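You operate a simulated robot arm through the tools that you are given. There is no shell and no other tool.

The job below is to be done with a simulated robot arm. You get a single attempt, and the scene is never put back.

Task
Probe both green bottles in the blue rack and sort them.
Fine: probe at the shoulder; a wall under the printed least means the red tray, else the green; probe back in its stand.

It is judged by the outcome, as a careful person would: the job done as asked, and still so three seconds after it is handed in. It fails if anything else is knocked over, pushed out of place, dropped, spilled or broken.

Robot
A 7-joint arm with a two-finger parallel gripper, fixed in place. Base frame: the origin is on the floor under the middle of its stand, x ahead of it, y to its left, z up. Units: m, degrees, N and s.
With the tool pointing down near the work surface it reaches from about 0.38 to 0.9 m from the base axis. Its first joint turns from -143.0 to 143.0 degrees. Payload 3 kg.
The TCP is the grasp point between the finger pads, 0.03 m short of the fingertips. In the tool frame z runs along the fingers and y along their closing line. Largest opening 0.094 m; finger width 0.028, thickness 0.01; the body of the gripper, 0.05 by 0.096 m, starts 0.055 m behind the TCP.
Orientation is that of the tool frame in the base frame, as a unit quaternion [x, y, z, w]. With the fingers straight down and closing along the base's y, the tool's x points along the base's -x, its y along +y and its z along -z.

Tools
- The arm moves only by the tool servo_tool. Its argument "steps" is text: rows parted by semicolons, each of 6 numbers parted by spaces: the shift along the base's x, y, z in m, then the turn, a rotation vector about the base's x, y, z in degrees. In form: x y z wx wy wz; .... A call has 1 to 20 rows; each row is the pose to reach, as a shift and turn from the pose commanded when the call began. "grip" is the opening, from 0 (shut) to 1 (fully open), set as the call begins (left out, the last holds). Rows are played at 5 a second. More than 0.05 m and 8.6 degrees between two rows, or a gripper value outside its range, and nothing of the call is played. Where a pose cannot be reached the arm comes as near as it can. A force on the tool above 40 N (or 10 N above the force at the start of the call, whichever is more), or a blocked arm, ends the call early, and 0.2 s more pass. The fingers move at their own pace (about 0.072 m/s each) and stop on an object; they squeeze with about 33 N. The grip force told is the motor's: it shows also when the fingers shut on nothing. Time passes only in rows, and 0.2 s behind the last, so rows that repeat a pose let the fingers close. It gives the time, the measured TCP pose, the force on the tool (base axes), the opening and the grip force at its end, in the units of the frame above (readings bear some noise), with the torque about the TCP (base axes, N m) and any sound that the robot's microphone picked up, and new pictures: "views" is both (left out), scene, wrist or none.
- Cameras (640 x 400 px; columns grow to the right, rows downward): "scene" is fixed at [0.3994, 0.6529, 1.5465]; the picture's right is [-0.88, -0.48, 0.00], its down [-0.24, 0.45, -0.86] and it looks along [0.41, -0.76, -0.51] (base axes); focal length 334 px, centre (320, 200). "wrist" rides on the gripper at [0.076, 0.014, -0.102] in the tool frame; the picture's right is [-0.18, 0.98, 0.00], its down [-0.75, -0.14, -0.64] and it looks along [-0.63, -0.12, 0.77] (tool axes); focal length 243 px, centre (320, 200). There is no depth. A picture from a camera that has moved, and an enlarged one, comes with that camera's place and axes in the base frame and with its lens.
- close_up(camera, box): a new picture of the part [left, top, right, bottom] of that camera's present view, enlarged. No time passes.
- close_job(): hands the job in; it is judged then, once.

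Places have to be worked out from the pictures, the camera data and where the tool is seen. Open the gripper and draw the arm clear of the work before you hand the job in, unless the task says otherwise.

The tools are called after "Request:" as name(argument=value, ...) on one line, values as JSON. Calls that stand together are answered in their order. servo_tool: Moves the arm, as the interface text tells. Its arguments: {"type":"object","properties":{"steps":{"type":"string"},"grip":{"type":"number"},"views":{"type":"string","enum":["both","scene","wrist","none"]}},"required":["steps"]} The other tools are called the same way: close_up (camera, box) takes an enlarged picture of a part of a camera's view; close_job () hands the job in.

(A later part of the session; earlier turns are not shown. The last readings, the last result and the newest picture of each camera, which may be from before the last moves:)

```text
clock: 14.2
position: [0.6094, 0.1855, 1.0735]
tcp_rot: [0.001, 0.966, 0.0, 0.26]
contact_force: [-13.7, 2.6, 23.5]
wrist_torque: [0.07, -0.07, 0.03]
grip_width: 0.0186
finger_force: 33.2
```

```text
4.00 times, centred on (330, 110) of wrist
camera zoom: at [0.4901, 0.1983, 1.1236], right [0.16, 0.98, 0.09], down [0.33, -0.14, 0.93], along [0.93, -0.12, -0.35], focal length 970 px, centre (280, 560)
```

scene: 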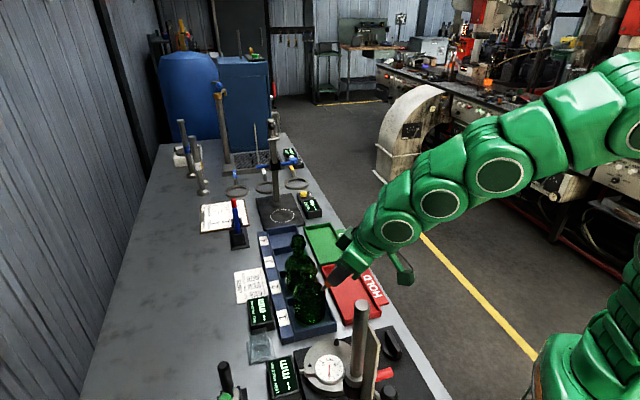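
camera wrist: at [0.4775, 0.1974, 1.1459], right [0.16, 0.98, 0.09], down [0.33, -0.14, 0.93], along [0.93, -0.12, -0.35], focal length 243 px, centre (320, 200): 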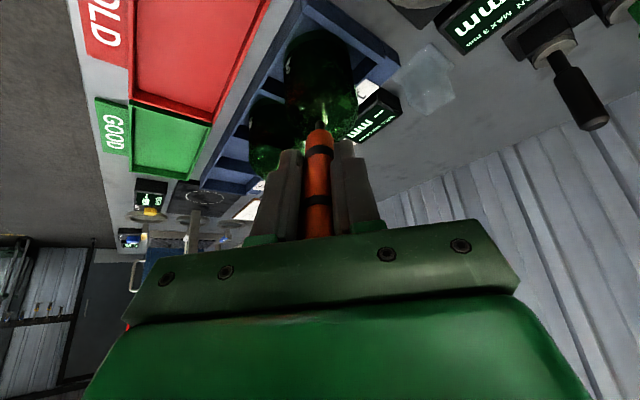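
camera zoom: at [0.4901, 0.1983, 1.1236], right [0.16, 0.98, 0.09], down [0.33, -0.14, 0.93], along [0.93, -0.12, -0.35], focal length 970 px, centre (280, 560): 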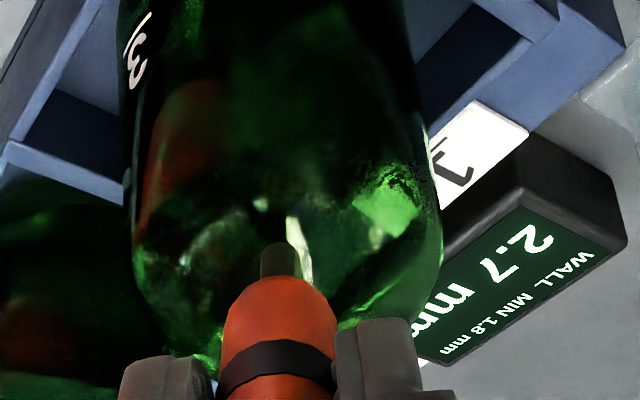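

Contact: the display now shows a reading, at about 27 N. I'll zoom on the display to read it while still touching (no time passes), then back off right away.

Request:
close_up(camera="scene", box=[245, 295, 280, 330])

Request:
close_up(camera="scene", box=[285, 235, 345, 305])

Request:
servo_tool(steps="-0.0015 0 0.0026 0 0 0; -0.005 0 0.00866 0 0 0; -0.01 0 0.01732 0 0 0; -0.01 0 0.01732 0 0 0", views="both")

Request:
close_up(camera="scene", box=[240, 235, 345, 335])

```text
11.43 times, centred on (262, 312) of scene
camera zoom: at [0.3994, 0.6529, 1.5465], right [-0.88, -0.48, 0.0], down [-0.24, 0.45, -0.86], along [0.41, -0.76, -0.51], focal length 3812 px, centre (977, -1086)
```

zoom: 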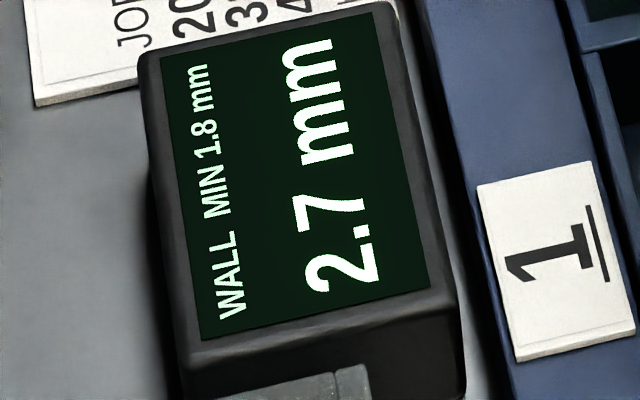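

```text
5.71 times, centred on (315, 270) of scene
camera zoom: at [0.3994, 0.6529, 1.5465], right [-0.88, -0.48, 0.0], down [-0.24, 0.45, -0.86], along [0.41, -0.76, -0.51], focal length 1906 px, centre (349, -200)
```

zoom: 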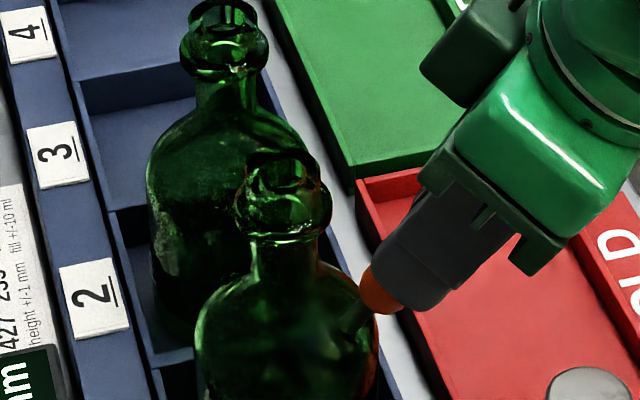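

```text
clock: 15.2
position: [0.5998, 0.1858, 1.0904]
tcp_rot: [0.0, 0.966, 0.0, 0.259]
contact_force: [-0.2, -0.6, -0.7]
wrist_torque: [0.01, -0.01, 0.02]
grip_width: 0.0186
finger_force: 33.3
camera wrist: at [0.4806, 0.1984, 1.1408], right [0.16, 0.98, 0.09], down [0.33, -0.14, 0.93], along [0.93, -0.12, -0.35], focal length 243 px, centre (320, 200)
```

scene: 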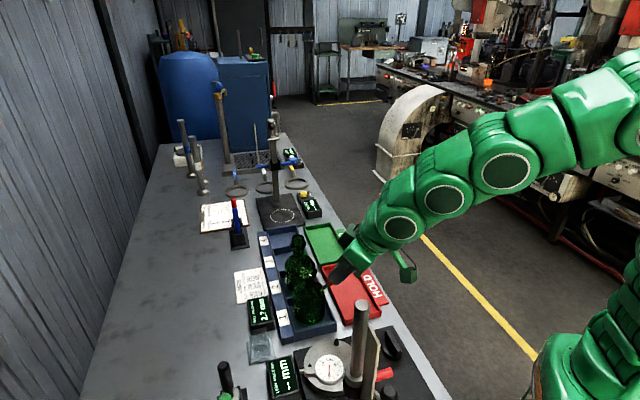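
wrist: 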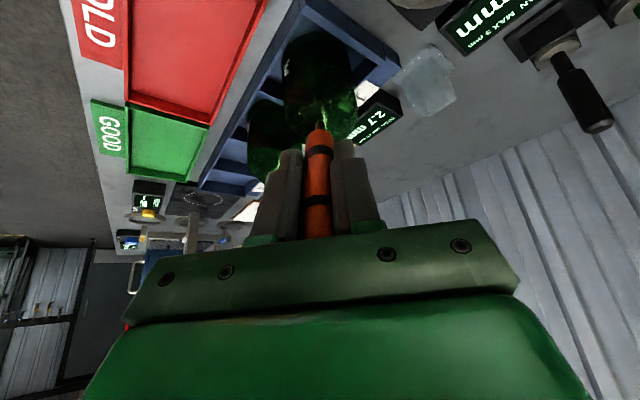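

```text
4.00 times, centred on (292, 285) of scene
camera zoom: at [0.3994, 0.6529, 1.5465], right [-0.88, -0.48, 0.0], down [-0.24, 0.45, -0.86], along [0.41, -0.76, -0.51], focal length 1334 px, centre (430, -140)
```

zoom: 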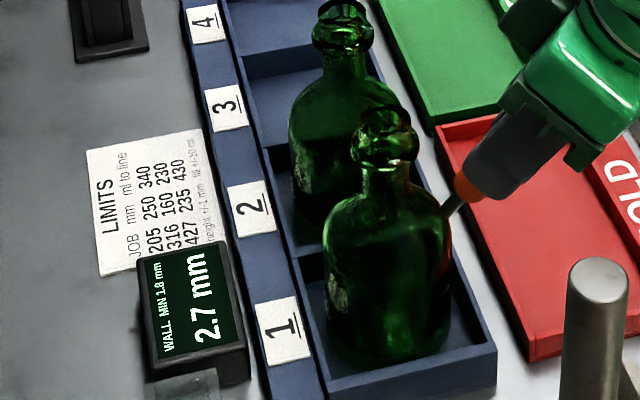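

Bottle 1 reads 2.7 mm, which is above 1.8, so it goes to the green tray; it is still standing and the tool is free. Bottle 2's axis works out to about (0.753, 0.1135), one slot pitch further on, so I'll go up and around to a matching standoff on its near side.

Request:
servo_tool(steps="-0.02 0 0.03 0 0 0; -0.025 -0.035 0.055 0 0 0; -0.01 -0.0713 0.06 0 0 0; 0.03 -0.0713 0.05 0 0 0; 0.0587 -0.0713 0.02 0 0 0; 0.0587 -0.0713 0.02 0 0 0", views="both")

Request:
close_up(camera="scene", box=[265, 220, 345, 300])

Request:
close_up(camera="wrist", box=[240, 50, 400, 160])

```text
clock: 16.6
position: [0.6588, 0.1126, 1.1085]
tcp_rot: [-0.001, 0.966, 0.0, 0.259]
contact_force: [0.2, -0.4, -0.7]
wrist_torque: [0.02, 0.03, 0.01]
grip_width: 0.0185
finger_force: 33.1
camera wrist: at [0.5402, 0.1251, 1.1592], right [0.16, 0.98, 0.09], down [0.33, -0.14, 0.93], along [0.93, -0.12, -0.35], focal length 243 px, centre (320, 200)
```

scene: 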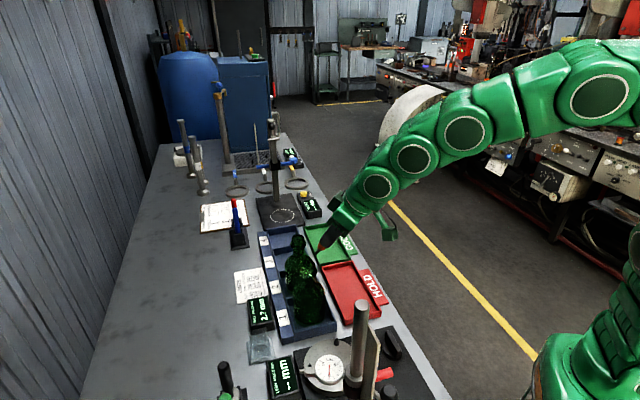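
wrist: 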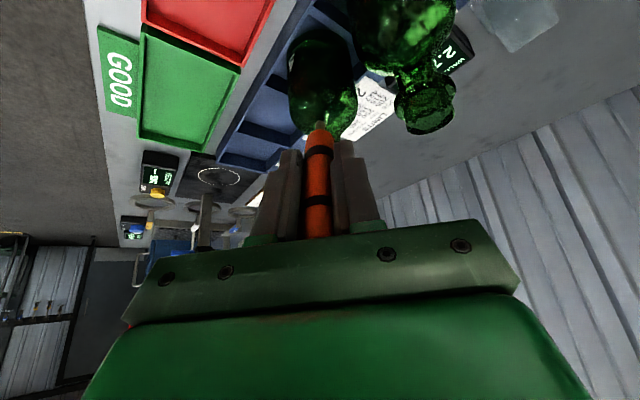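

```text
5.00 times, centred on (305, 260) of scene
camera zoom: at [0.3994, 0.6529, 1.5465], right [-0.88, -0.48, 0.0], down [-0.24, 0.45, -0.86], along [0.41, -0.76, -0.51], focal length 1668 px, centre (395, -100)
```

zoom: 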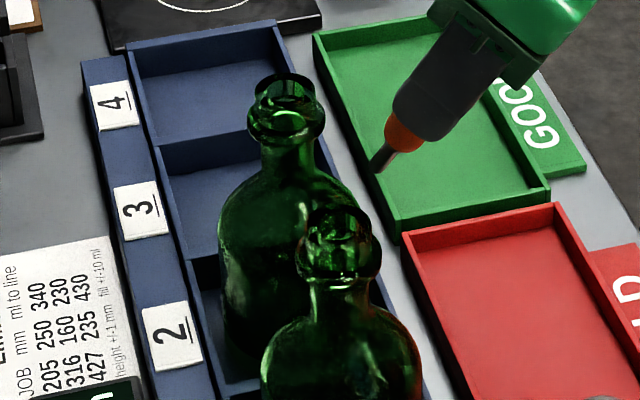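

```text
3.64 times, centred on (320, 105) of wrist
camera zoom: at [0.5402, 0.1251, 1.1592], right [0.16, 0.98, 0.09], down [0.33, -0.14, 0.93], along [0.93, -0.12, -0.35], focal length 882 px, centre (320, 546)
```

zoom: 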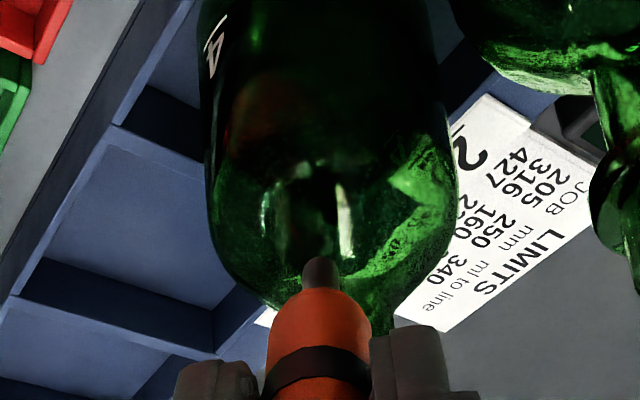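

The tip is at (0.704, 0.113, 1.030), in line with bottle 2. I'll advance 27 mm along the probe axis, short of the predicted contact, and check.

Request:
servo_tool(steps="0.0045 0 -0.0078 0 0 0; 0.009 0 -0.0156 0 0 0; 0.0135 0 -0.0234 0 0 0; 0.0135 0 -0.0234 0 0 0", views="none")

Request:
close_up(camera="scene", box=[240, 220, 345, 335])

Request:
close_up(camera="wrist", box=[240, 50, 400, 160])

```text
clock: 17.6
position: [0.672, 0.113, 1.0873]
tcp_rot: [0.0, 0.966, 0.0, 0.259]
contact_force: [-1.3, -0.1, -0.5]
wrist_torque: [-0.02, 0.03, 0.0]
grip_width: 0.0187
finger_force: 33.0
```

```text
3.48 times, centred on (292, 278) of scene
camera zoom: at [0.3994, 0.6529, 1.5465], right [-0.88, -0.48, 0.0], down [-0.24, 0.45, -0.86], along [0.41, -0.76, -0.51], focal length 1160 px, centre (416, -70)
```

zoom: 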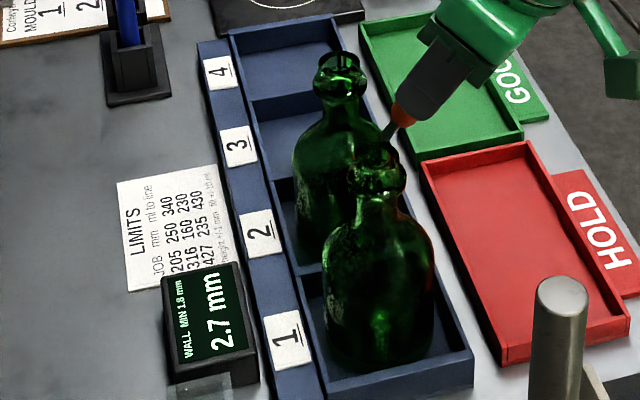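

```text
3.64 times, centred on (320, 105) of wrist
camera zoom: at [0.5531, 0.1266, 1.1369], right [0.16, 0.98, 0.09], down [0.33, -0.14, 0.93], along [0.93, -0.12, -0.35], focal length 882 px, centre (320, 546)
```

zoom: 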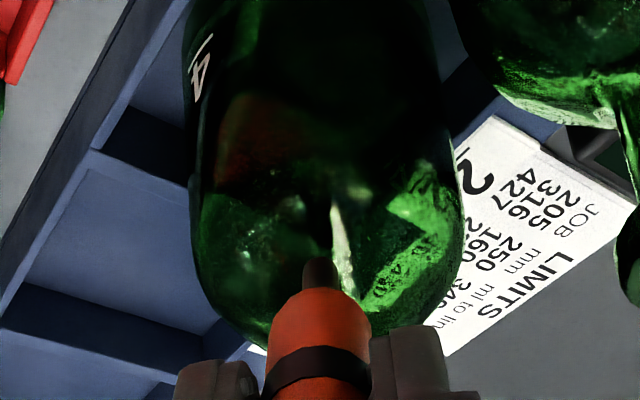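

No contact yet (tip at about z 1.009, with roughly 12 mm predicted to go). I'll continue 6 mm in 1 mm rows.

Request:
servo_tool(steps="0.0005 0 -0.00087 0 0 0; 0.001 0 -0.00173 0 0 0; 0.0015 0 -0.0026 0 0 0; 0.002 0 -0.00346 0 0 0; 0.0025 0 -0.00433 0 0 0; 0.003 0 -0.0052 0 0 0", views="none")

Request:
servo_tool(steps="0.0005 0 -0.00087 0 0 0; 0.001 0 -0.00173 0 0 0", views="none")

Request:
close_up(camera="scene", box=[240, 220, 345, 335])

```text
clock: 19.0
position: [0.6737, 0.1132, 1.0823]
tcp_rot: [0.0, 0.966, 0.0, 0.259]
contact_force: [-0.3, 0.4, 0.1]
wrist_torque: [0.0, -0.03, 0.01]
grip_width: 0.0185
finger_force: 33.2
```

```text
clock: 19.6
position: [0.6751, 0.113, 1.0805]
tcp_rot: [0.0, 0.966, 0.0, 0.259]
contact_force: [0.7, -0.9, -1.2]
wrist_torque: [0.0, -0.02, 0.02]
grip_width: 0.0188
finger_force: 33.5
```

```text
3.48 times, centred on (292, 278) of scene
camera zoom: at [0.3994, 0.6529, 1.5465], right [-0.88, -0.48, 0.0], down [-0.24, 0.45, -0.86], along [0.41, -0.76, -0.51], focal length 1160 px, centre (416, -70)
```

zoom: 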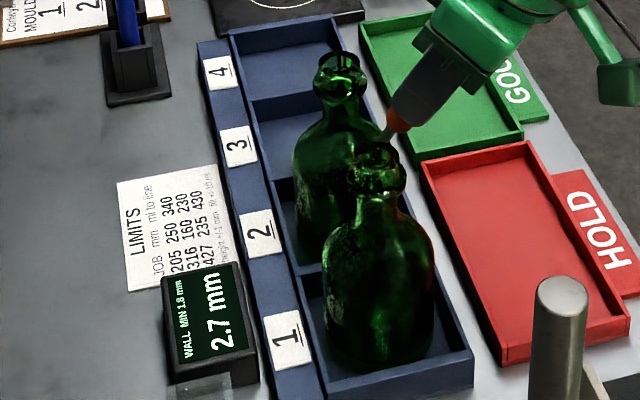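

Still free at TCP z 1.0805. I'll go 1 mm at a time from here, checking the force each time.

Request:
servo_tool(steps="0.0005 0 -0.00087 0 0 0; 0.0005 0 -0.00087 0 0 0", views="none")

Request:
servo_tool(steps="0.0005 0 -0.00087 0 0 0; 0.0005 0 -0.00087 0 0 0", views="none")

```text
clock: 20.2
position: [0.6747, 0.1136, 1.0787]
tcp_rot: [0.001, 0.966, 0.0, 0.259]
contact_force: [0.5, -0.7, 0.0]
wrist_torque: [-0.01, 0.03, -0.02]
grip_width: 0.0185
finger_force: 33.3
```

```text
clock: 20.8
position: [0.6753, 0.1136, 1.078]
tcp_rot: [0.001, 0.966, -0.001, 0.259]
contact_force: [-0.3, -0.4, -0.2]
wrist_torque: [-0.01, 0.0, -0.01]
grip_width: 0.0186
finger_force: 33.2
```

No force yet at z 1.078. I'll continue in single 1 mm steps.

Request:
servo_tool(steps="0.0005 0 -0.00087 0 0 0; 0.0005 0 -0.00087 0 0 0", views="none")

Request:
close_up(camera="scene", box=[240, 220, 345, 335])

Request:
close_up(camera="wrist", box=[240, 50, 400, 160])

```text
clock: 21.4
position: [0.6766, 0.1127, 1.0769]
tcp_rot: [0.001, 0.966, -0.001, 0.259]
contact_force: [0.1, -0.2, -0.8]
wrist_torque: [-0.04, 0.02, 0.02]
grip_width: 0.0186
finger_force: 32.9
```

```text
3.48 times, centred on (292, 278) of scene
camera zoom: at [0.3994, 0.6529, 1.5465], right [-0.88, -0.48, 0.0], down [-0.24, 0.45, -0.86], along [0.41, -0.76, -0.51], focal length 1160 px, centre (416, -70)
```

zoom: 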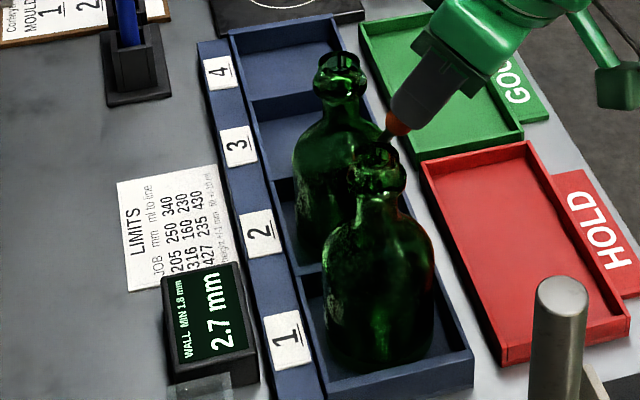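

```text
3.64 times, centred on (320, 105) of wrist
camera zoom: at [0.5573, 0.1266, 1.128], right [0.16, 0.98, 0.09], down [0.33, -0.14, 0.93], along [0.93, -0.12, -0.35], focal length 882 px, centre (320, 546)
```

zoom: 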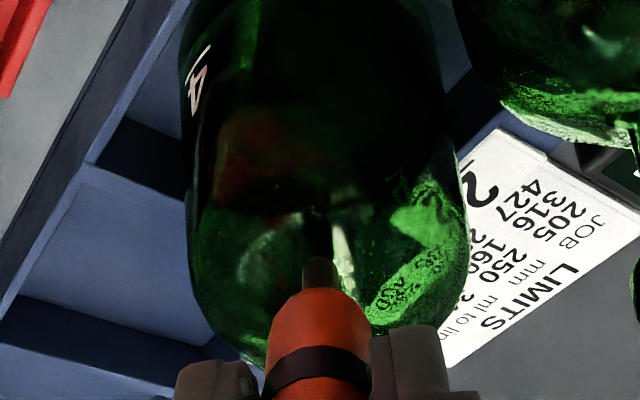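

Still no contact. I'll continue stepping 1 mm at a time.

Request:
servo_tool(steps="0.0005 0 -0.00087 0 0 0; 0.0005 0 -0.00087 0 0 0", views="none")

```text
clock: 22.0
position: [0.6772, 0.1128, 1.0765]
tcp_rot: [0.0, 0.966, 0.0, 0.259]
contact_force: [-0.6, 0.4, -1.1]
wrist_torque: [0.02, -0.02, -0.03]
grip_width: 0.0187
finger_force: 32.7
```

Nothing touching yet at z 1.0765. Another 1 mm.

Request:
servo_tool(steps="0.0005 0 -0.00087 0 0 0; 0.0005 0 -0.00087 0 0 0", views="none")

```text
clock: 22.6
position: [0.6759, 0.1129, 1.0747]
tcp_rot: [0.0, 0.966, 0.0, 0.258]
contact_force: [0.1, -0.5, -1.0]
wrist_torque: [-0.02, 0.01, -0.01]
grip_width: 0.0186
finger_force: 32.9
```

Still free at z 1.0747. Another 1 mm.

Request:
servo_tool(steps="0.0005 0 -0.00087 0 0 0; 0.0005 0 -0.00087 0 0 0", views="none")

Request:
close_up(camera="scene", box=[240, 220, 345, 335])

```text
clock: 23.2
position: [0.6771, 0.1126, 1.0752]
tcp_rot: [0.0, 0.966, 0.0, 0.259]
contact_force: [-0.1, 0.1, 0.1]
wrist_torque: [0.02, 0.0, 0.0]
grip_width: 0.0184
finger_force: 33.5
```

```text
3.48 times, centred on (292, 278) of scene
camera zoom: at [0.3994, 0.6529, 1.5465], right [-0.88, -0.48, 0.0], down [-0.24, 0.45, -0.86], along [0.41, -0.76, -0.51], focal length 1160 px, centre (416, -70)
```

zoom: 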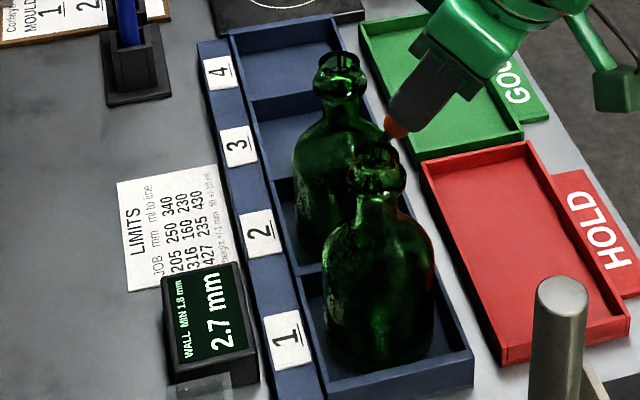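

No contact yet; readings carry about 1 mm of noise. Continuing in 1 mm steps.

Request:
servo_tool(steps="0.0005 0 -0.00087 0 0 0; 0.0005 0 -0.00087 0 0 0", views="none")

```text
clock: 23.8
position: [0.679, 0.1126, 1.073]
tcp_rot: [0.001, 0.966, 0.0, 0.258]
contact_force: [0.2, 0.1, -0.8]
wrist_torque: [0.0, 0.01, -0.01]
grip_width: 0.0186
finger_force: 32.5
```

Free at z 1.073. Another 1 mm.

Request:
servo_tool(steps="0.0005 0 -0.00087 0 0 0; 0.0005 0 -0.00087 0 0 0", views="none")

```text
clock: 24.4
position: [0.6787, 0.1132, 1.0729]
tcp_rot: [0.0, 0.966, 0.0, 0.259]
contact_force: [-8.4, -1.0, 13.1]
wrist_torque: [-0.03, 0.04, -0.01]
grip_width: 0.0187
finger_force: 33.4
```

Contact at about 15 N on bottle 2's shoulder. I'll read the display now; no time passes while I look.

Request:
close_up(camera="scene", box=[245, 295, 280, 330])

Request:
close_up(camera="scene", box=[240, 220, 345, 335])

```text
11.43 times, centred on (262, 312) of scene
camera zoom: at [0.3994, 0.6529, 1.5465], right [-0.88, -0.48, 0.0], down [-0.24, 0.45, -0.86], along [0.41, -0.76, -0.51], focal length 3812 px, centre (977, -1086)
```

zoom: 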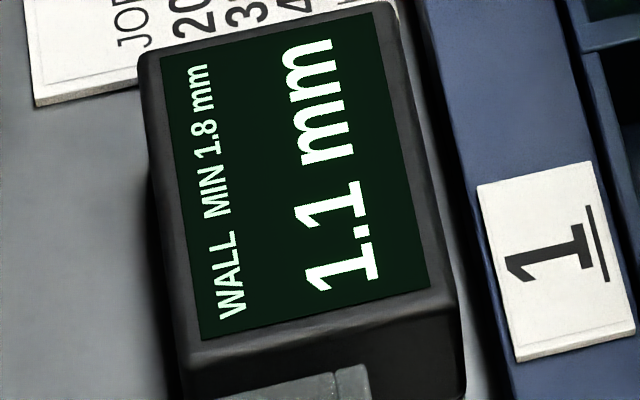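

```text
3.48 times, centred on (292, 278) of scene
camera zoom: at [0.3994, 0.6529, 1.5465], right [-0.88, -0.48, 0.0], down [-0.24, 0.45, -0.86], along [0.41, -0.76, -0.51], focal length 1160 px, centre (416, -70)
```

zoom: 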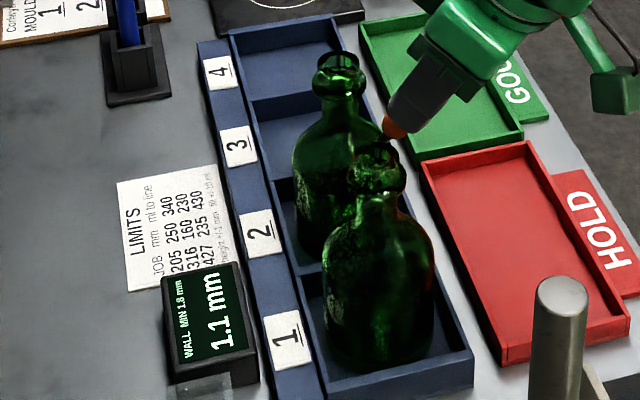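

Bottle 2 reads 1.1 mm, below 1.8, so it goes to the red tray; bottle 1 at 2.7 mm goes to green. I'll back off along the probe axis, swing up and around bottle 1, and bring the probe upright over its stand.

Request:
servo_tool(steps="-0.0015 0 0.0026 0 0 0; -0.008 0 0.0139 0 0 0; -0.02 0 0.0346 0 0 0; -0.045 0 0.065 0 0 0; -0.075 0.02 0.09 0 0 0; -0.085 0.06 0.095 0 0 0; -0.065 0.098 0.095 0 6 0; -0.037 0.135 0.095 0 12 0; -0.005 0.165 0.095 0 18 0; 0.025 0.19 0.09 0 24 0; 0.0495 0.1965 0.087 0 30 0; 0.0495 0.1965 0.087 0 30 0", views="both")

Request:
close_up(camera="wrist", box=[285, 50, 355, 190])

Request:
close_up(camera="scene", box=[225, 250, 285, 365])

Request:
close_up(camera="scene", box=[240, 220, 390, 335])

```text
clock: 27.0
position: [0.7286, 0.3099, 1.159]
tcp_rot: [0.0, 1.0, 0.0, -0.001]
contact_force: [0.2, 0.1, -0.6]
wrist_torque: [-0.01, 0.01, 0.01]
grip_width: 0.0186
finger_force: 33.2
camera wrist: at [0.6512, 0.3227, 1.2614], right [0.18, 0.98, 0.0], down [0.75, -0.14, 0.64], along [0.63, -0.12, -0.77], focal length 243 px, centre (320, 200)
```

scene: 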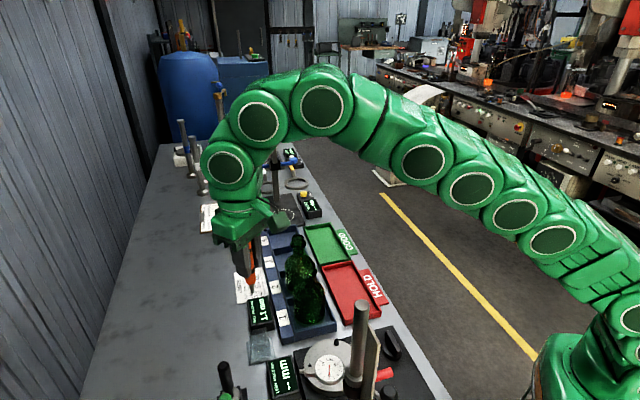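
wrist: 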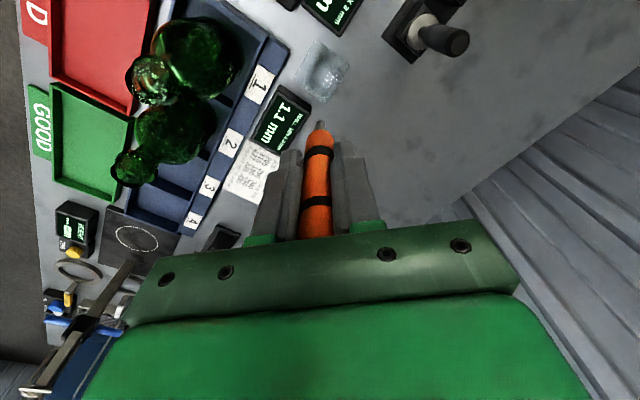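

```text
2.86 times, centred on (320, 120) of wrist
camera zoom: at [0.6512, 0.3227, 1.2614], right [0.18, 0.98, 0.0], down [0.75, -0.14, 0.64], along [0.63, -0.12, -0.77], focal length 693 px, centre (320, 429)
```

zoom: 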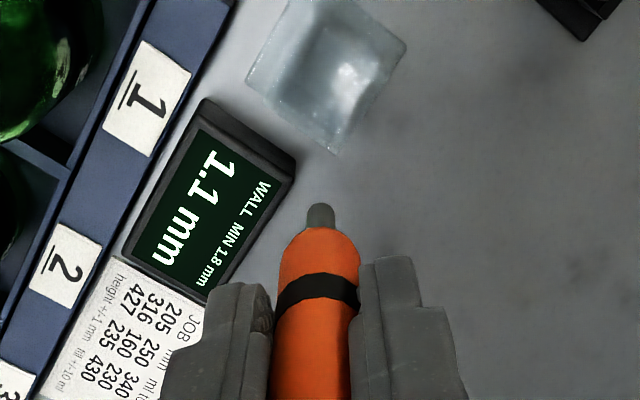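

```text
3.48 times, centred on (255, 308) of scene
camera zoom: at [0.3994, 0.6529, 1.5465], right [-0.88, -0.48, 0.0], down [-0.24, 0.45, -0.86], along [0.41, -0.76, -0.51], focal length 1160 px, centre (546, -174)
```

zoom: 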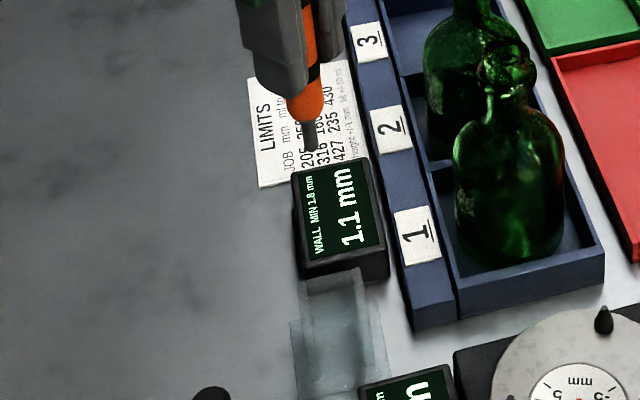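

```text
3.48 times, centred on (315, 278) of scene
camera zoom: at [0.3994, 0.6529, 1.5465], right [-0.88, -0.48, 0.0], down [-0.24, 0.45, -0.86], along [0.41, -0.76, -0.51], focal length 1160 px, centre (337, -70)
```

zoom: 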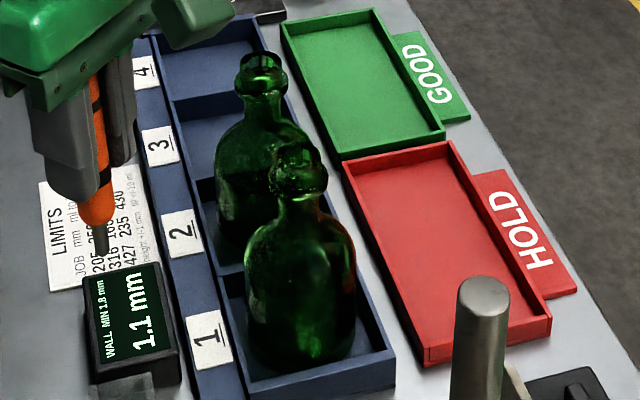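

The probe hasn't slipped (the tip is still 0.090 m below the TCP), and the tool is within about 1 mm of the pick-up position. I'll descend until the tip is just above the stand and check alignment.

Request:
servo_tool(steps="-0.0005 -0.0004 -0.03 0 0 0; -0.0005 -0.0004 -0.06 0 0 0; -0.0005 -0.0004 -0.09 0 0 0; -0.0005 -0.0004 -0.115 0 0 0; -0.0005 -0.0004 -0.115 0 0 0", views="none")

Request:
close_up(camera="wrist", box=[270, 60, 370, 170])

Request:
close_up(camera="scene", box=[225, 290, 295, 365])

```text
clock: 28.2
position: [0.731, 0.3101, 1.0465]
tcp_rot: [0.0, 1.0, 0.0, 0.0]
contact_force: [0.5, -0.5, 0.2]
wrist_torque: [0.0, 0.0, 0.0]
grip_width: 0.0186
finger_force: 32.8
```

```text
3.64 times, centred on (320, 115) of wrist
camera zoom: at [0.6532, 0.3233, 1.1482], right [0.18, 0.98, 0.0], down [0.75, -0.14, 0.64], along [0.63, -0.12, -0.77], focal length 882 px, centre (320, 509)
```

zoom: 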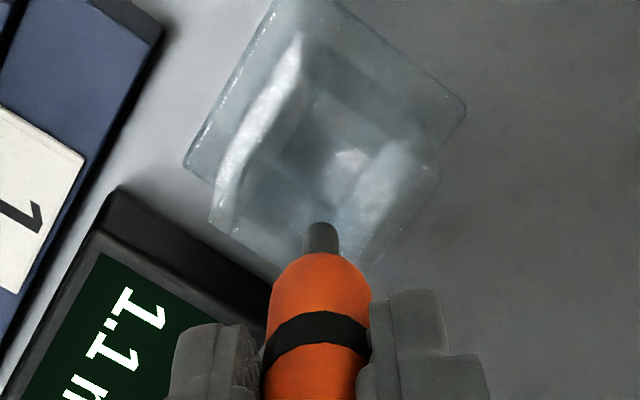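

```text
5.33 times, centred on (260, 328) of scene
camera zoom: at [0.3994, 0.6529, 1.5465], right [-0.88, -0.48, 0.0], down [-0.24, 0.45, -0.86], along [0.41, -0.76, -0.51], focal length 1779 px, centre (640, -480)
```

zoom: 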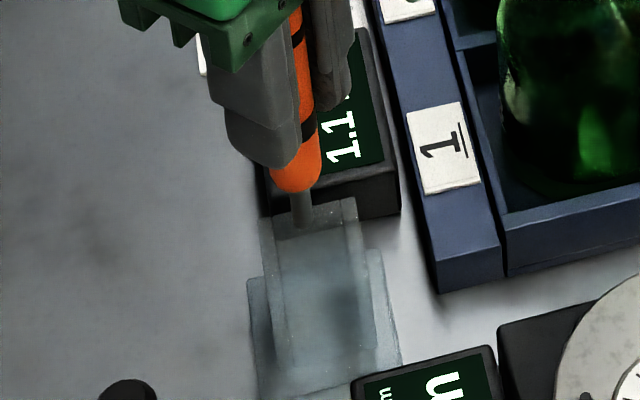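

Adding up all commanded shifts, the tool is back on the pick-up axis to within 0.2 mm and 53 mm above the pick-up height. The tip is over the stand's pocket, so I'll lower it slowly in two stages.

Request:
servo_tool(steps="0 0.0002 -0.006 0 0 0; 0 0.0002 -0.012 0 0 0; 0 0.0002 -0.018 0 0 0; 0 0.0002 -0.024 0 0 0; 0 0.0002 -0.030 0 0 0; 0 0.0002 -0.030 0 0 0", views="none")

Request:
close_up(camera="wrist", box=[270, 60, 370, 170])

Request:
close_up(camera="scene", box=[225, 290, 295, 365])

```text
clock: 29.6
position: [0.7272, 0.3088, 1.0161]
tcp_rot: [0.0, 1.0, 0.0, 0.0]
contact_force: [-0.9, 1.1, -0.9]
wrist_torque: [0.04, 0.0, 0.02]
grip_width: 0.0183
finger_force: 32.7
```

```text
3.64 times, centred on (320, 115) of wrist
camera zoom: at [0.6507, 0.3227, 1.118], right [0.18, 0.98, 0.0], down [0.75, -0.14, 0.64], along [0.63, -0.12, -0.77], focal length 882 px, centre (320, 509)
```

zoom: 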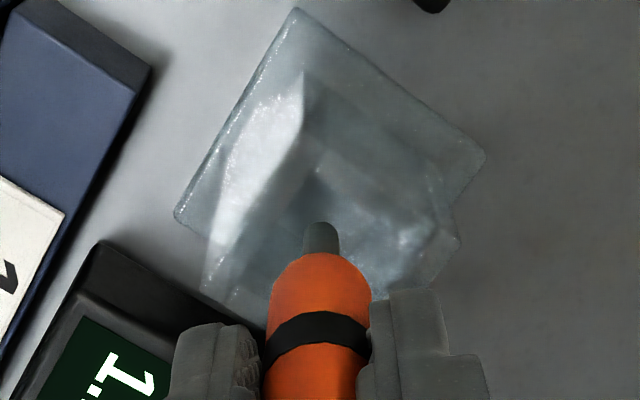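

```text
5.33 times, centred on (260, 328) of scene
camera zoom: at [0.3994, 0.6529, 1.5465], right [-0.88, -0.48, 0.0], down [-0.24, 0.45, -0.86], along [0.41, -0.76, -0.51], focal length 1779 px, centre (640, -480)
```

zoom: 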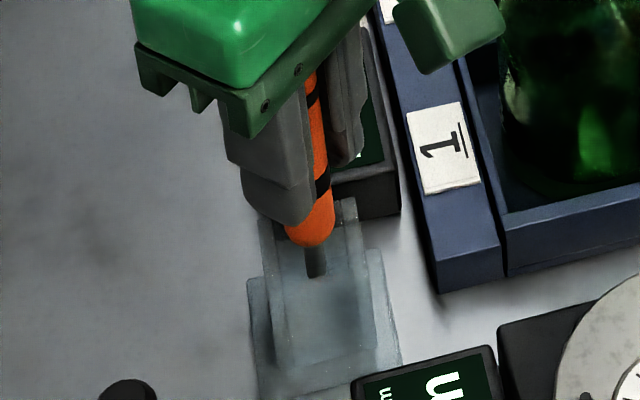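

The tip has entered the pocket with no contact force. I'll lower the last 22.5 mm to the original seating height.

Request:
servo_tool(steps="0 0 -0.005 0 0 0; 0 0 -0.010 0 0 0; 0 0 -0.015 0 0 0; 0 0 -0.019 0 0 0; 0 0 -0.0225 0 0 0; 0 0 -0.0225 0 0 0", views="none")

Request:
close_up(camera="scene", box=[225, 290, 295, 365])

Request:
close_up(camera="wrist", box=[270, 60, 370, 240])

```text
clock: 31.0
position: [0.7272, 0.3114, 0.9924]
tcp_rot: [0.0, 1.0, 0.0, 0.0]
contact_force: [-0.2, -0.5, -1.1]
wrist_torque: [-0.04, 0.01, 0.02]
grip_width: 0.0182
finger_force: 33.6
```

```text
5.33 times, centred on (260, 328) of scene
camera zoom: at [0.3994, 0.6529, 1.5465], right [-0.88, -0.48, 0.0], down [-0.24, 0.45, -0.86], along [0.41, -0.76, -0.51], focal length 1779 px, centre (640, -480)
```

zoom: 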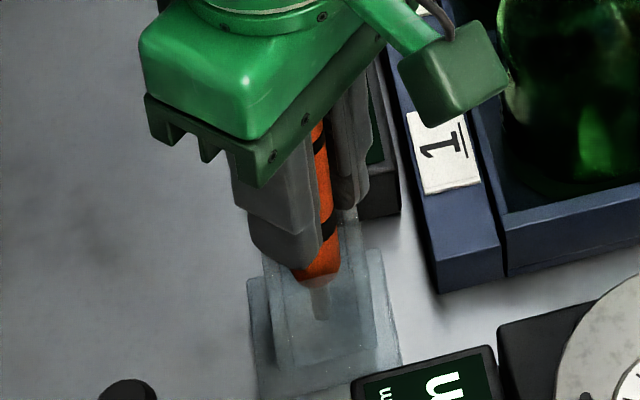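

```text
2.22 times, centred on (320, 150) of wrist
camera zoom: at [0.6497, 0.3239, 1.0952], right [0.18, 0.98, 0.0], down [0.75, -0.14, 0.64], along [0.63, -0.12, -0.77], focal length 539 px, centre (320, 311)
```

zoom: 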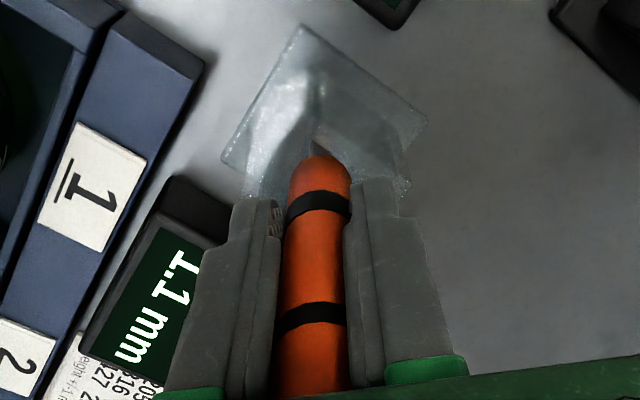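

The probe is at its original seat height with no load on it. I'll open the gripper and let it settle.

Request:
servo_tool(steps="0 0 0 0 0 0; 0 0 0 0 0 0; 0 0 0 0 0 0; 0 0 0 0 0 0; 0 0 0 0 0 0", grip=1.0, views="wrist")

Request:
close_up(camera="scene", box=[225, 290, 295, 365])

```text
clock: 32.2
position: [0.7278, 0.3115, 0.9938]
tcp_rot: [-0.001, 1.0, 0.001, 0.0]
contact_force: [-0.2, 0.4, 1.5]
wrist_torque: [-0.03, 0.01, 0.05]
grip_width: 0.0941
finger_force: 0.0
camera wrist: at [0.6497, 0.3239, 1.0953], right [0.18, 0.98, 0.0], down [0.75, -0.14, 0.64], along [0.63, -0.12, -0.77], focal length 243 px, centre (320, 200)
```

wrist: 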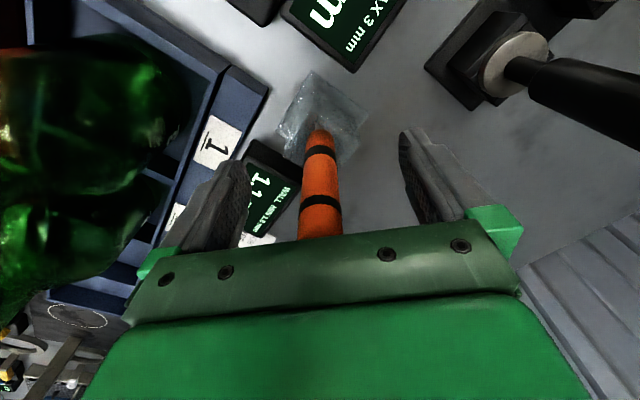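

```text
5.33 times, centred on (260, 328) of scene
camera zoom: at [0.3994, 0.6529, 1.5465], right [-0.88, -0.48, 0.0], down [-0.24, 0.45, -0.86], along [0.41, -0.76, -0.51], focal length 1779 px, centre (640, -480)
```

zoom: 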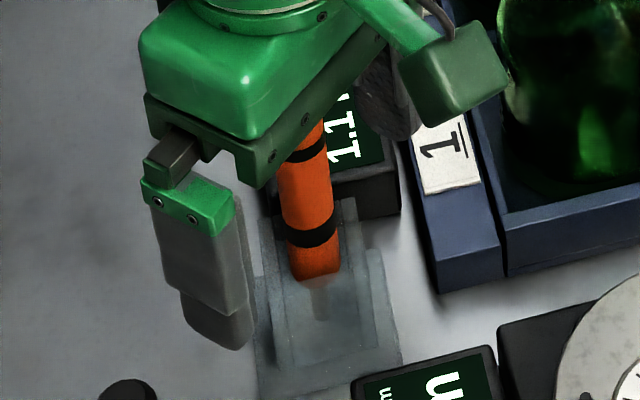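

The probe stands in its stand and the fingers are clear. I'll rise straight up, then move above bottle 1 while turning the gripper −45°. The fingers will then close across the rack and trays, and the camera will look along them.

Request:
servo_tool(steps="0 0 0.02 0 0 0; 0 0 0.05 0 0 0; 0 0 0.09 0 0 0; 0 0 0.13 0 0 0; 0 0 0.16 0 0 0; -0.008 -0.02 0.16 0 0 -7.5; -0.016 -0.042 0.16 0 0 -15; -0.024 -0.064 0.16 0 0 -22.5; -0.032 -0.086 0.16 0 0 -30; -0.040 -0.108 0.16 0 0 -37.5; -0.045 -0.1265 0.16 0 0 -45; -0.045 -0.1265 0.16 0 0 -45", views="both")

Request:
close_up(camera="wrist", box=[240, 40, 400, 200])

Request:
close_up(camera="scene", box=[225, 220, 345, 365])

```text
clock: 34.8
position: [0.6825, 0.1824, 1.1532]
tcp_rot: [0.384, 0.923, 0.001, 0.001]
contact_force: [-0.1, -0.3, 0.0]
wrist_torque: [-0.03, 0.0, 0.0]
grip_width: 0.0942
finger_force: 0.1
camera wrist: at [0.6375, 0.2451, 1.2548], right [0.83, 0.56, 0.0], down [0.43, -0.63, 0.64], along [0.36, -0.53, -0.77], focal length 243 px, centre (320, 200)
```

scene: 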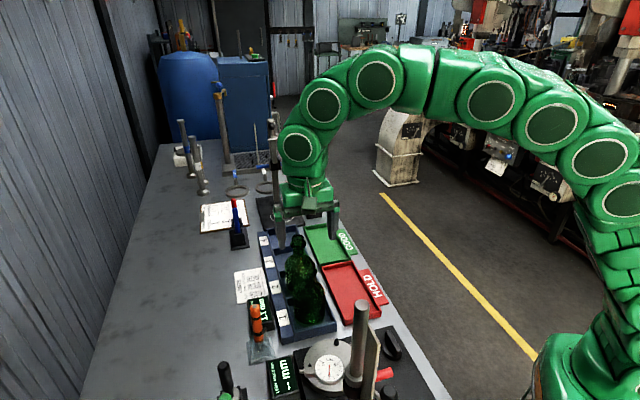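
wrist: 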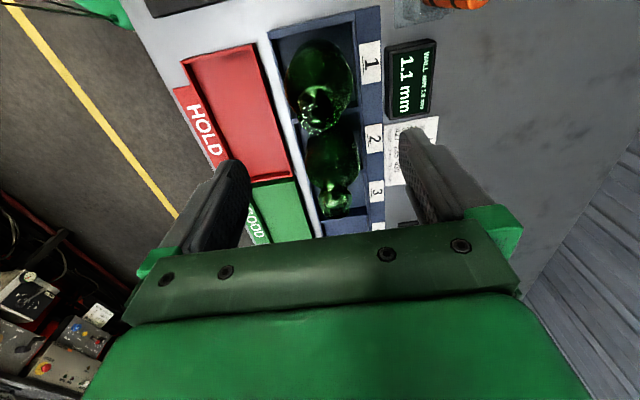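

```text
2.50 times, centred on (320, 120) of wrist
camera zoom: at [0.6375, 0.2451, 1.2548], right [0.83, 0.56, 0.0], down [0.43, -0.63, 0.64], along [0.36, -0.53, -0.77], focal length 606 px, centre (320, 400)
```

zoom: 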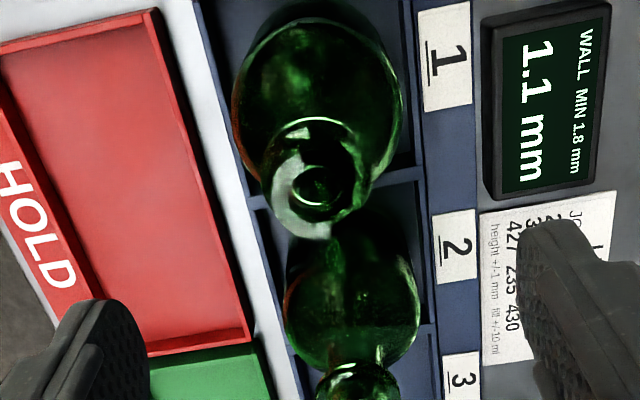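

```text
2.76 times, centred on (285, 292) of scene
camera zoom: at [0.3994, 0.6529, 1.5465], right [-0.88, -0.48, 0.0], down [-0.24, 0.45, -0.86], along [0.41, -0.76, -0.51], focal length 920 px, centre (417, -55)
```

zoom: 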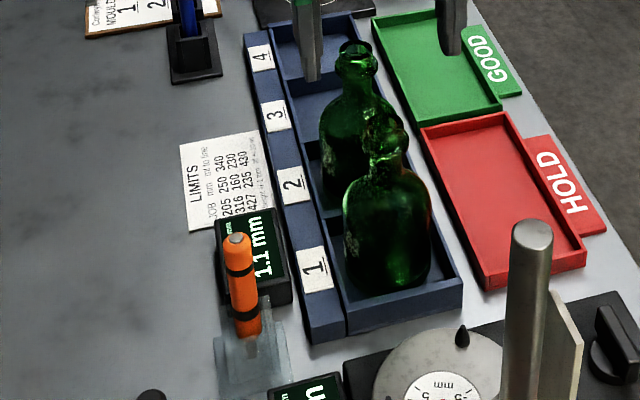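

The probe sits well in its stand. Bottle 1's mouth is near the tool axis, so I'll zoom in to measure the remaining offset.

Request:
close_up(camera="wrist", box=[285, 60, 355, 140])

Request:
close_up(camera="scene", box=[280, 230, 340, 290])

```text
5.00 times, centred on (320, 100) of wrist
camera zoom: at [0.6375, 0.2451, 1.2548], right [0.83, 0.56, 0.0], down [0.43, -0.63, 0.64], along [0.36, -0.53, -0.77], focal length 1213 px, centre (320, 700)
```

zoom: 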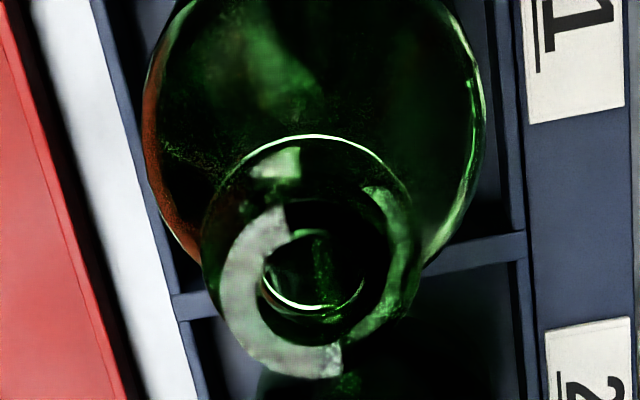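

```text
6.67 times, centred on (310, 260) of scene
camera zoom: at [0.3994, 0.6529, 1.5465], right [-0.88, -0.48, 0.0], down [-0.24, 0.45, -0.86], along [0.41, -0.76, -0.51], focal length 2224 px, centre (387, -200)
```

zoom: 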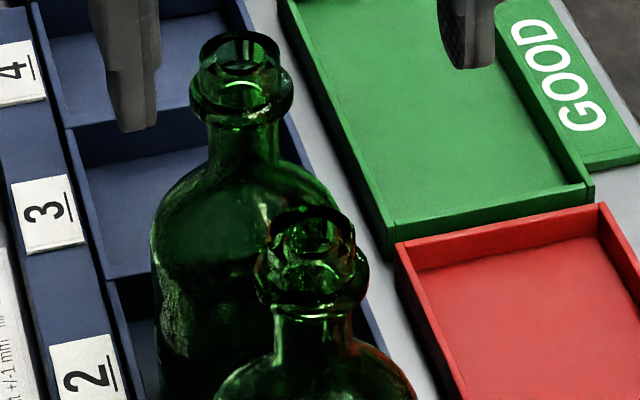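

Combining both views, bottle 1's mouth is at about (0.680, 0.186, 1.063) with its collar at z≈1.04, so the tool is about 4.5 mm off along the rack. I'll correct for that and descend to put the pads at collar height.

Request:
servo_tool(steps="-0.003 0.0035 -0.025 0 0 0; -0.003 0.0035 -0.055 0 0 0; -0.003 0.0035 -0.085 0 0 0; -0.003 0.0035 -0.112 0 0 0; -0.003 0.0035 -0.112 0 0 0", views="both")

Request:
close_up(camera="wrist", box=[220, 90, 440, 240])

Request:
close_up(camera="scene", box=[265, 215, 345, 300])

```text
clock: 36.0
position: [0.6788, 0.1877, 1.0391]
tcp_rot: [0.382, 0.924, 0.0, 0.0]
contact_force: [0.3, -0.3, -0.1]
wrist_torque: [0.0, 0.0, 0.03]
grip_width: 0.0939
finger_force: 0.0
camera wrist: at [0.6338, 0.2504, 1.1414], right [0.83, 0.56, 0.0], down [0.43, -0.63, 0.64], along [0.36, -0.53, -0.77], focal length 243 px, centre (320, 200)
```

scene: 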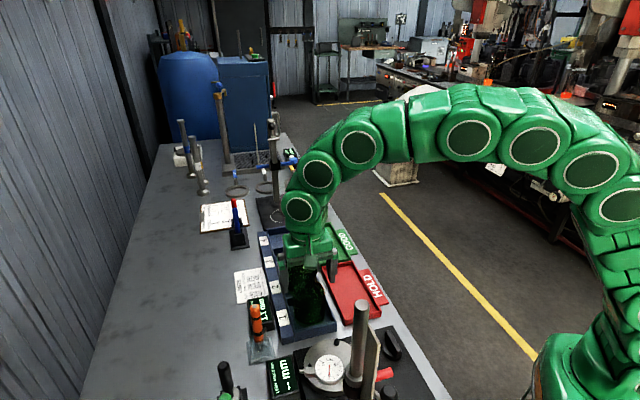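
wrist: 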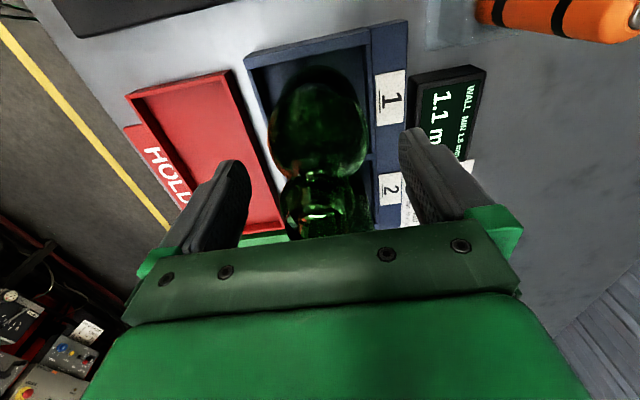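

```text
2.67 times, centred on (330, 165) of wrist
camera zoom: at [0.6338, 0.2504, 1.1414], right [0.83, 0.56, 0.0], down [0.43, -0.63, 0.64], along [0.36, -0.53, -0.77], focal length 647 px, centre (293, 293)
```

zoom: 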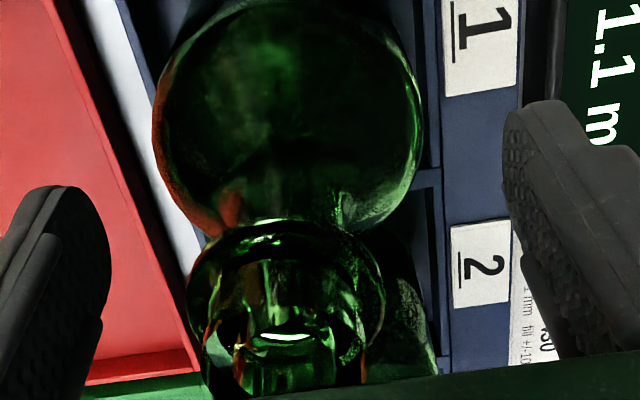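

```text
4.71 times, centred on (305, 258) of scene
camera zoom: at [0.3994, 0.6529, 1.5465], right [-0.88, -0.48, 0.0], down [-0.24, 0.45, -0.86], along [0.41, -0.76, -0.51], focal length 1570 px, centre (391, -71)
```

zoom: 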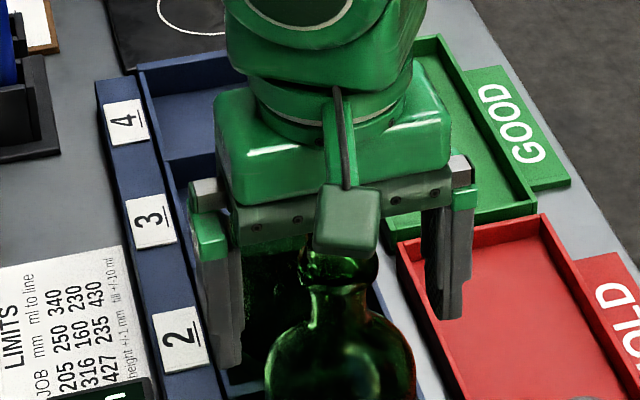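

Bottle 1's collar sits between the open fingers, offset by about 2 mm and slightly above TCP height. I'll make that small correction and close gently on the collar.

Request:
servo_tool(steps="-0.0002 -0.0022 0.003 0 0 0; -0.0002 -0.0022 0.003 0 0 0", views="none")

Request:
servo_tool(steps="0 0 0 0 0 0; 0 0 0 0 0 0; 0 0 0 0 0 0; 0 0 0 0 0 0; 0 0 0 0 0 0", grip=0.0, views="both")

Request:
close_up(camera="wrist", box=[220, 90, 440, 240])

Request:
close_up(camera="scene", box=[265, 215, 345, 340])

```text
clock: 36.6
position: [0.6789, 0.1853, 1.0425]
tcp_rot: [0.382, 0.924, 0.0, 0.0]
contact_force: [-0.5, -1.1, 0.1]
wrist_torque: [0.0, 0.04, 0.01]
grip_width: 0.0942
finger_force: 0.0
```

```text
clock: 37.8
position: [0.6791, 0.1852, 1.0419]
tcp_rot: [0.382, 0.924, 0.0, 0.0]
contact_force: [-0.9, -1.0, -0.2]
wrist_torque: [0.0, 0.01, 0.02]
grip_width: 0.0376
finger_force: 32.6
camera wrist: at [0.6341, 0.248, 1.1448], right [0.83, 0.56, 0.0], down [0.43, -0.63, 0.64], along [0.36, -0.53, -0.77], focal length 243 px, centre (320, 200)
```

scene: 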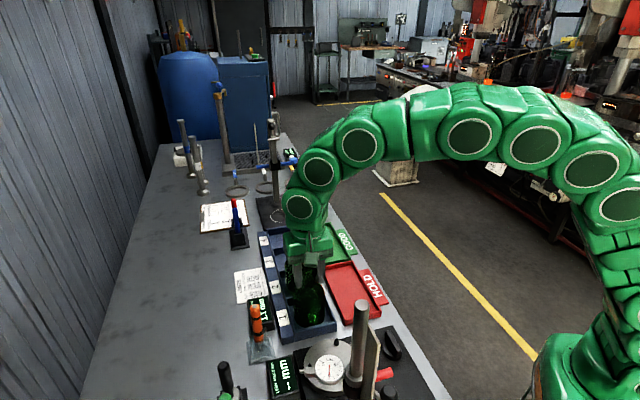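
wrist: 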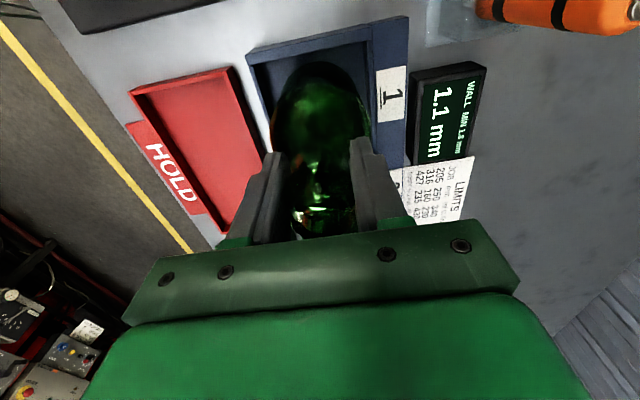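

```text
2.67 times, centred on (330, 165) of wrist
camera zoom: at [0.6341, 0.248, 1.1448], right [0.83, 0.56, 0.0], down [0.43, -0.63, 0.64], along [0.36, -0.53, -0.77], focal length 647 px, centre (293, 293)
```

zoom: 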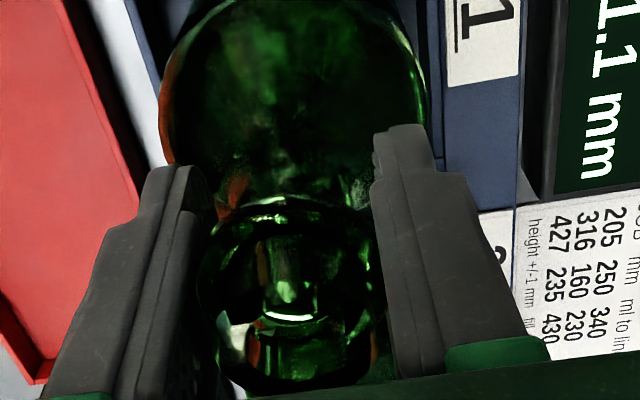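

```text
3.20 times, centred on (305, 278) of scene
camera zoom: at [0.3994, 0.6529, 1.5465], right [-0.88, -0.48, 0.0], down [-0.24, 0.45, -0.86], along [0.41, -0.76, -0.51], focal length 1068 px, centre (368, -48)
```

zoom: 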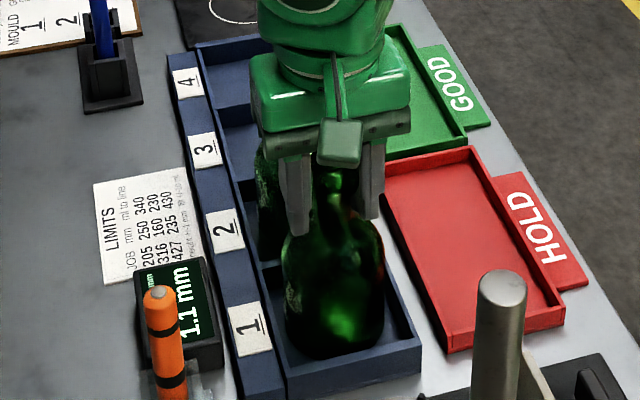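

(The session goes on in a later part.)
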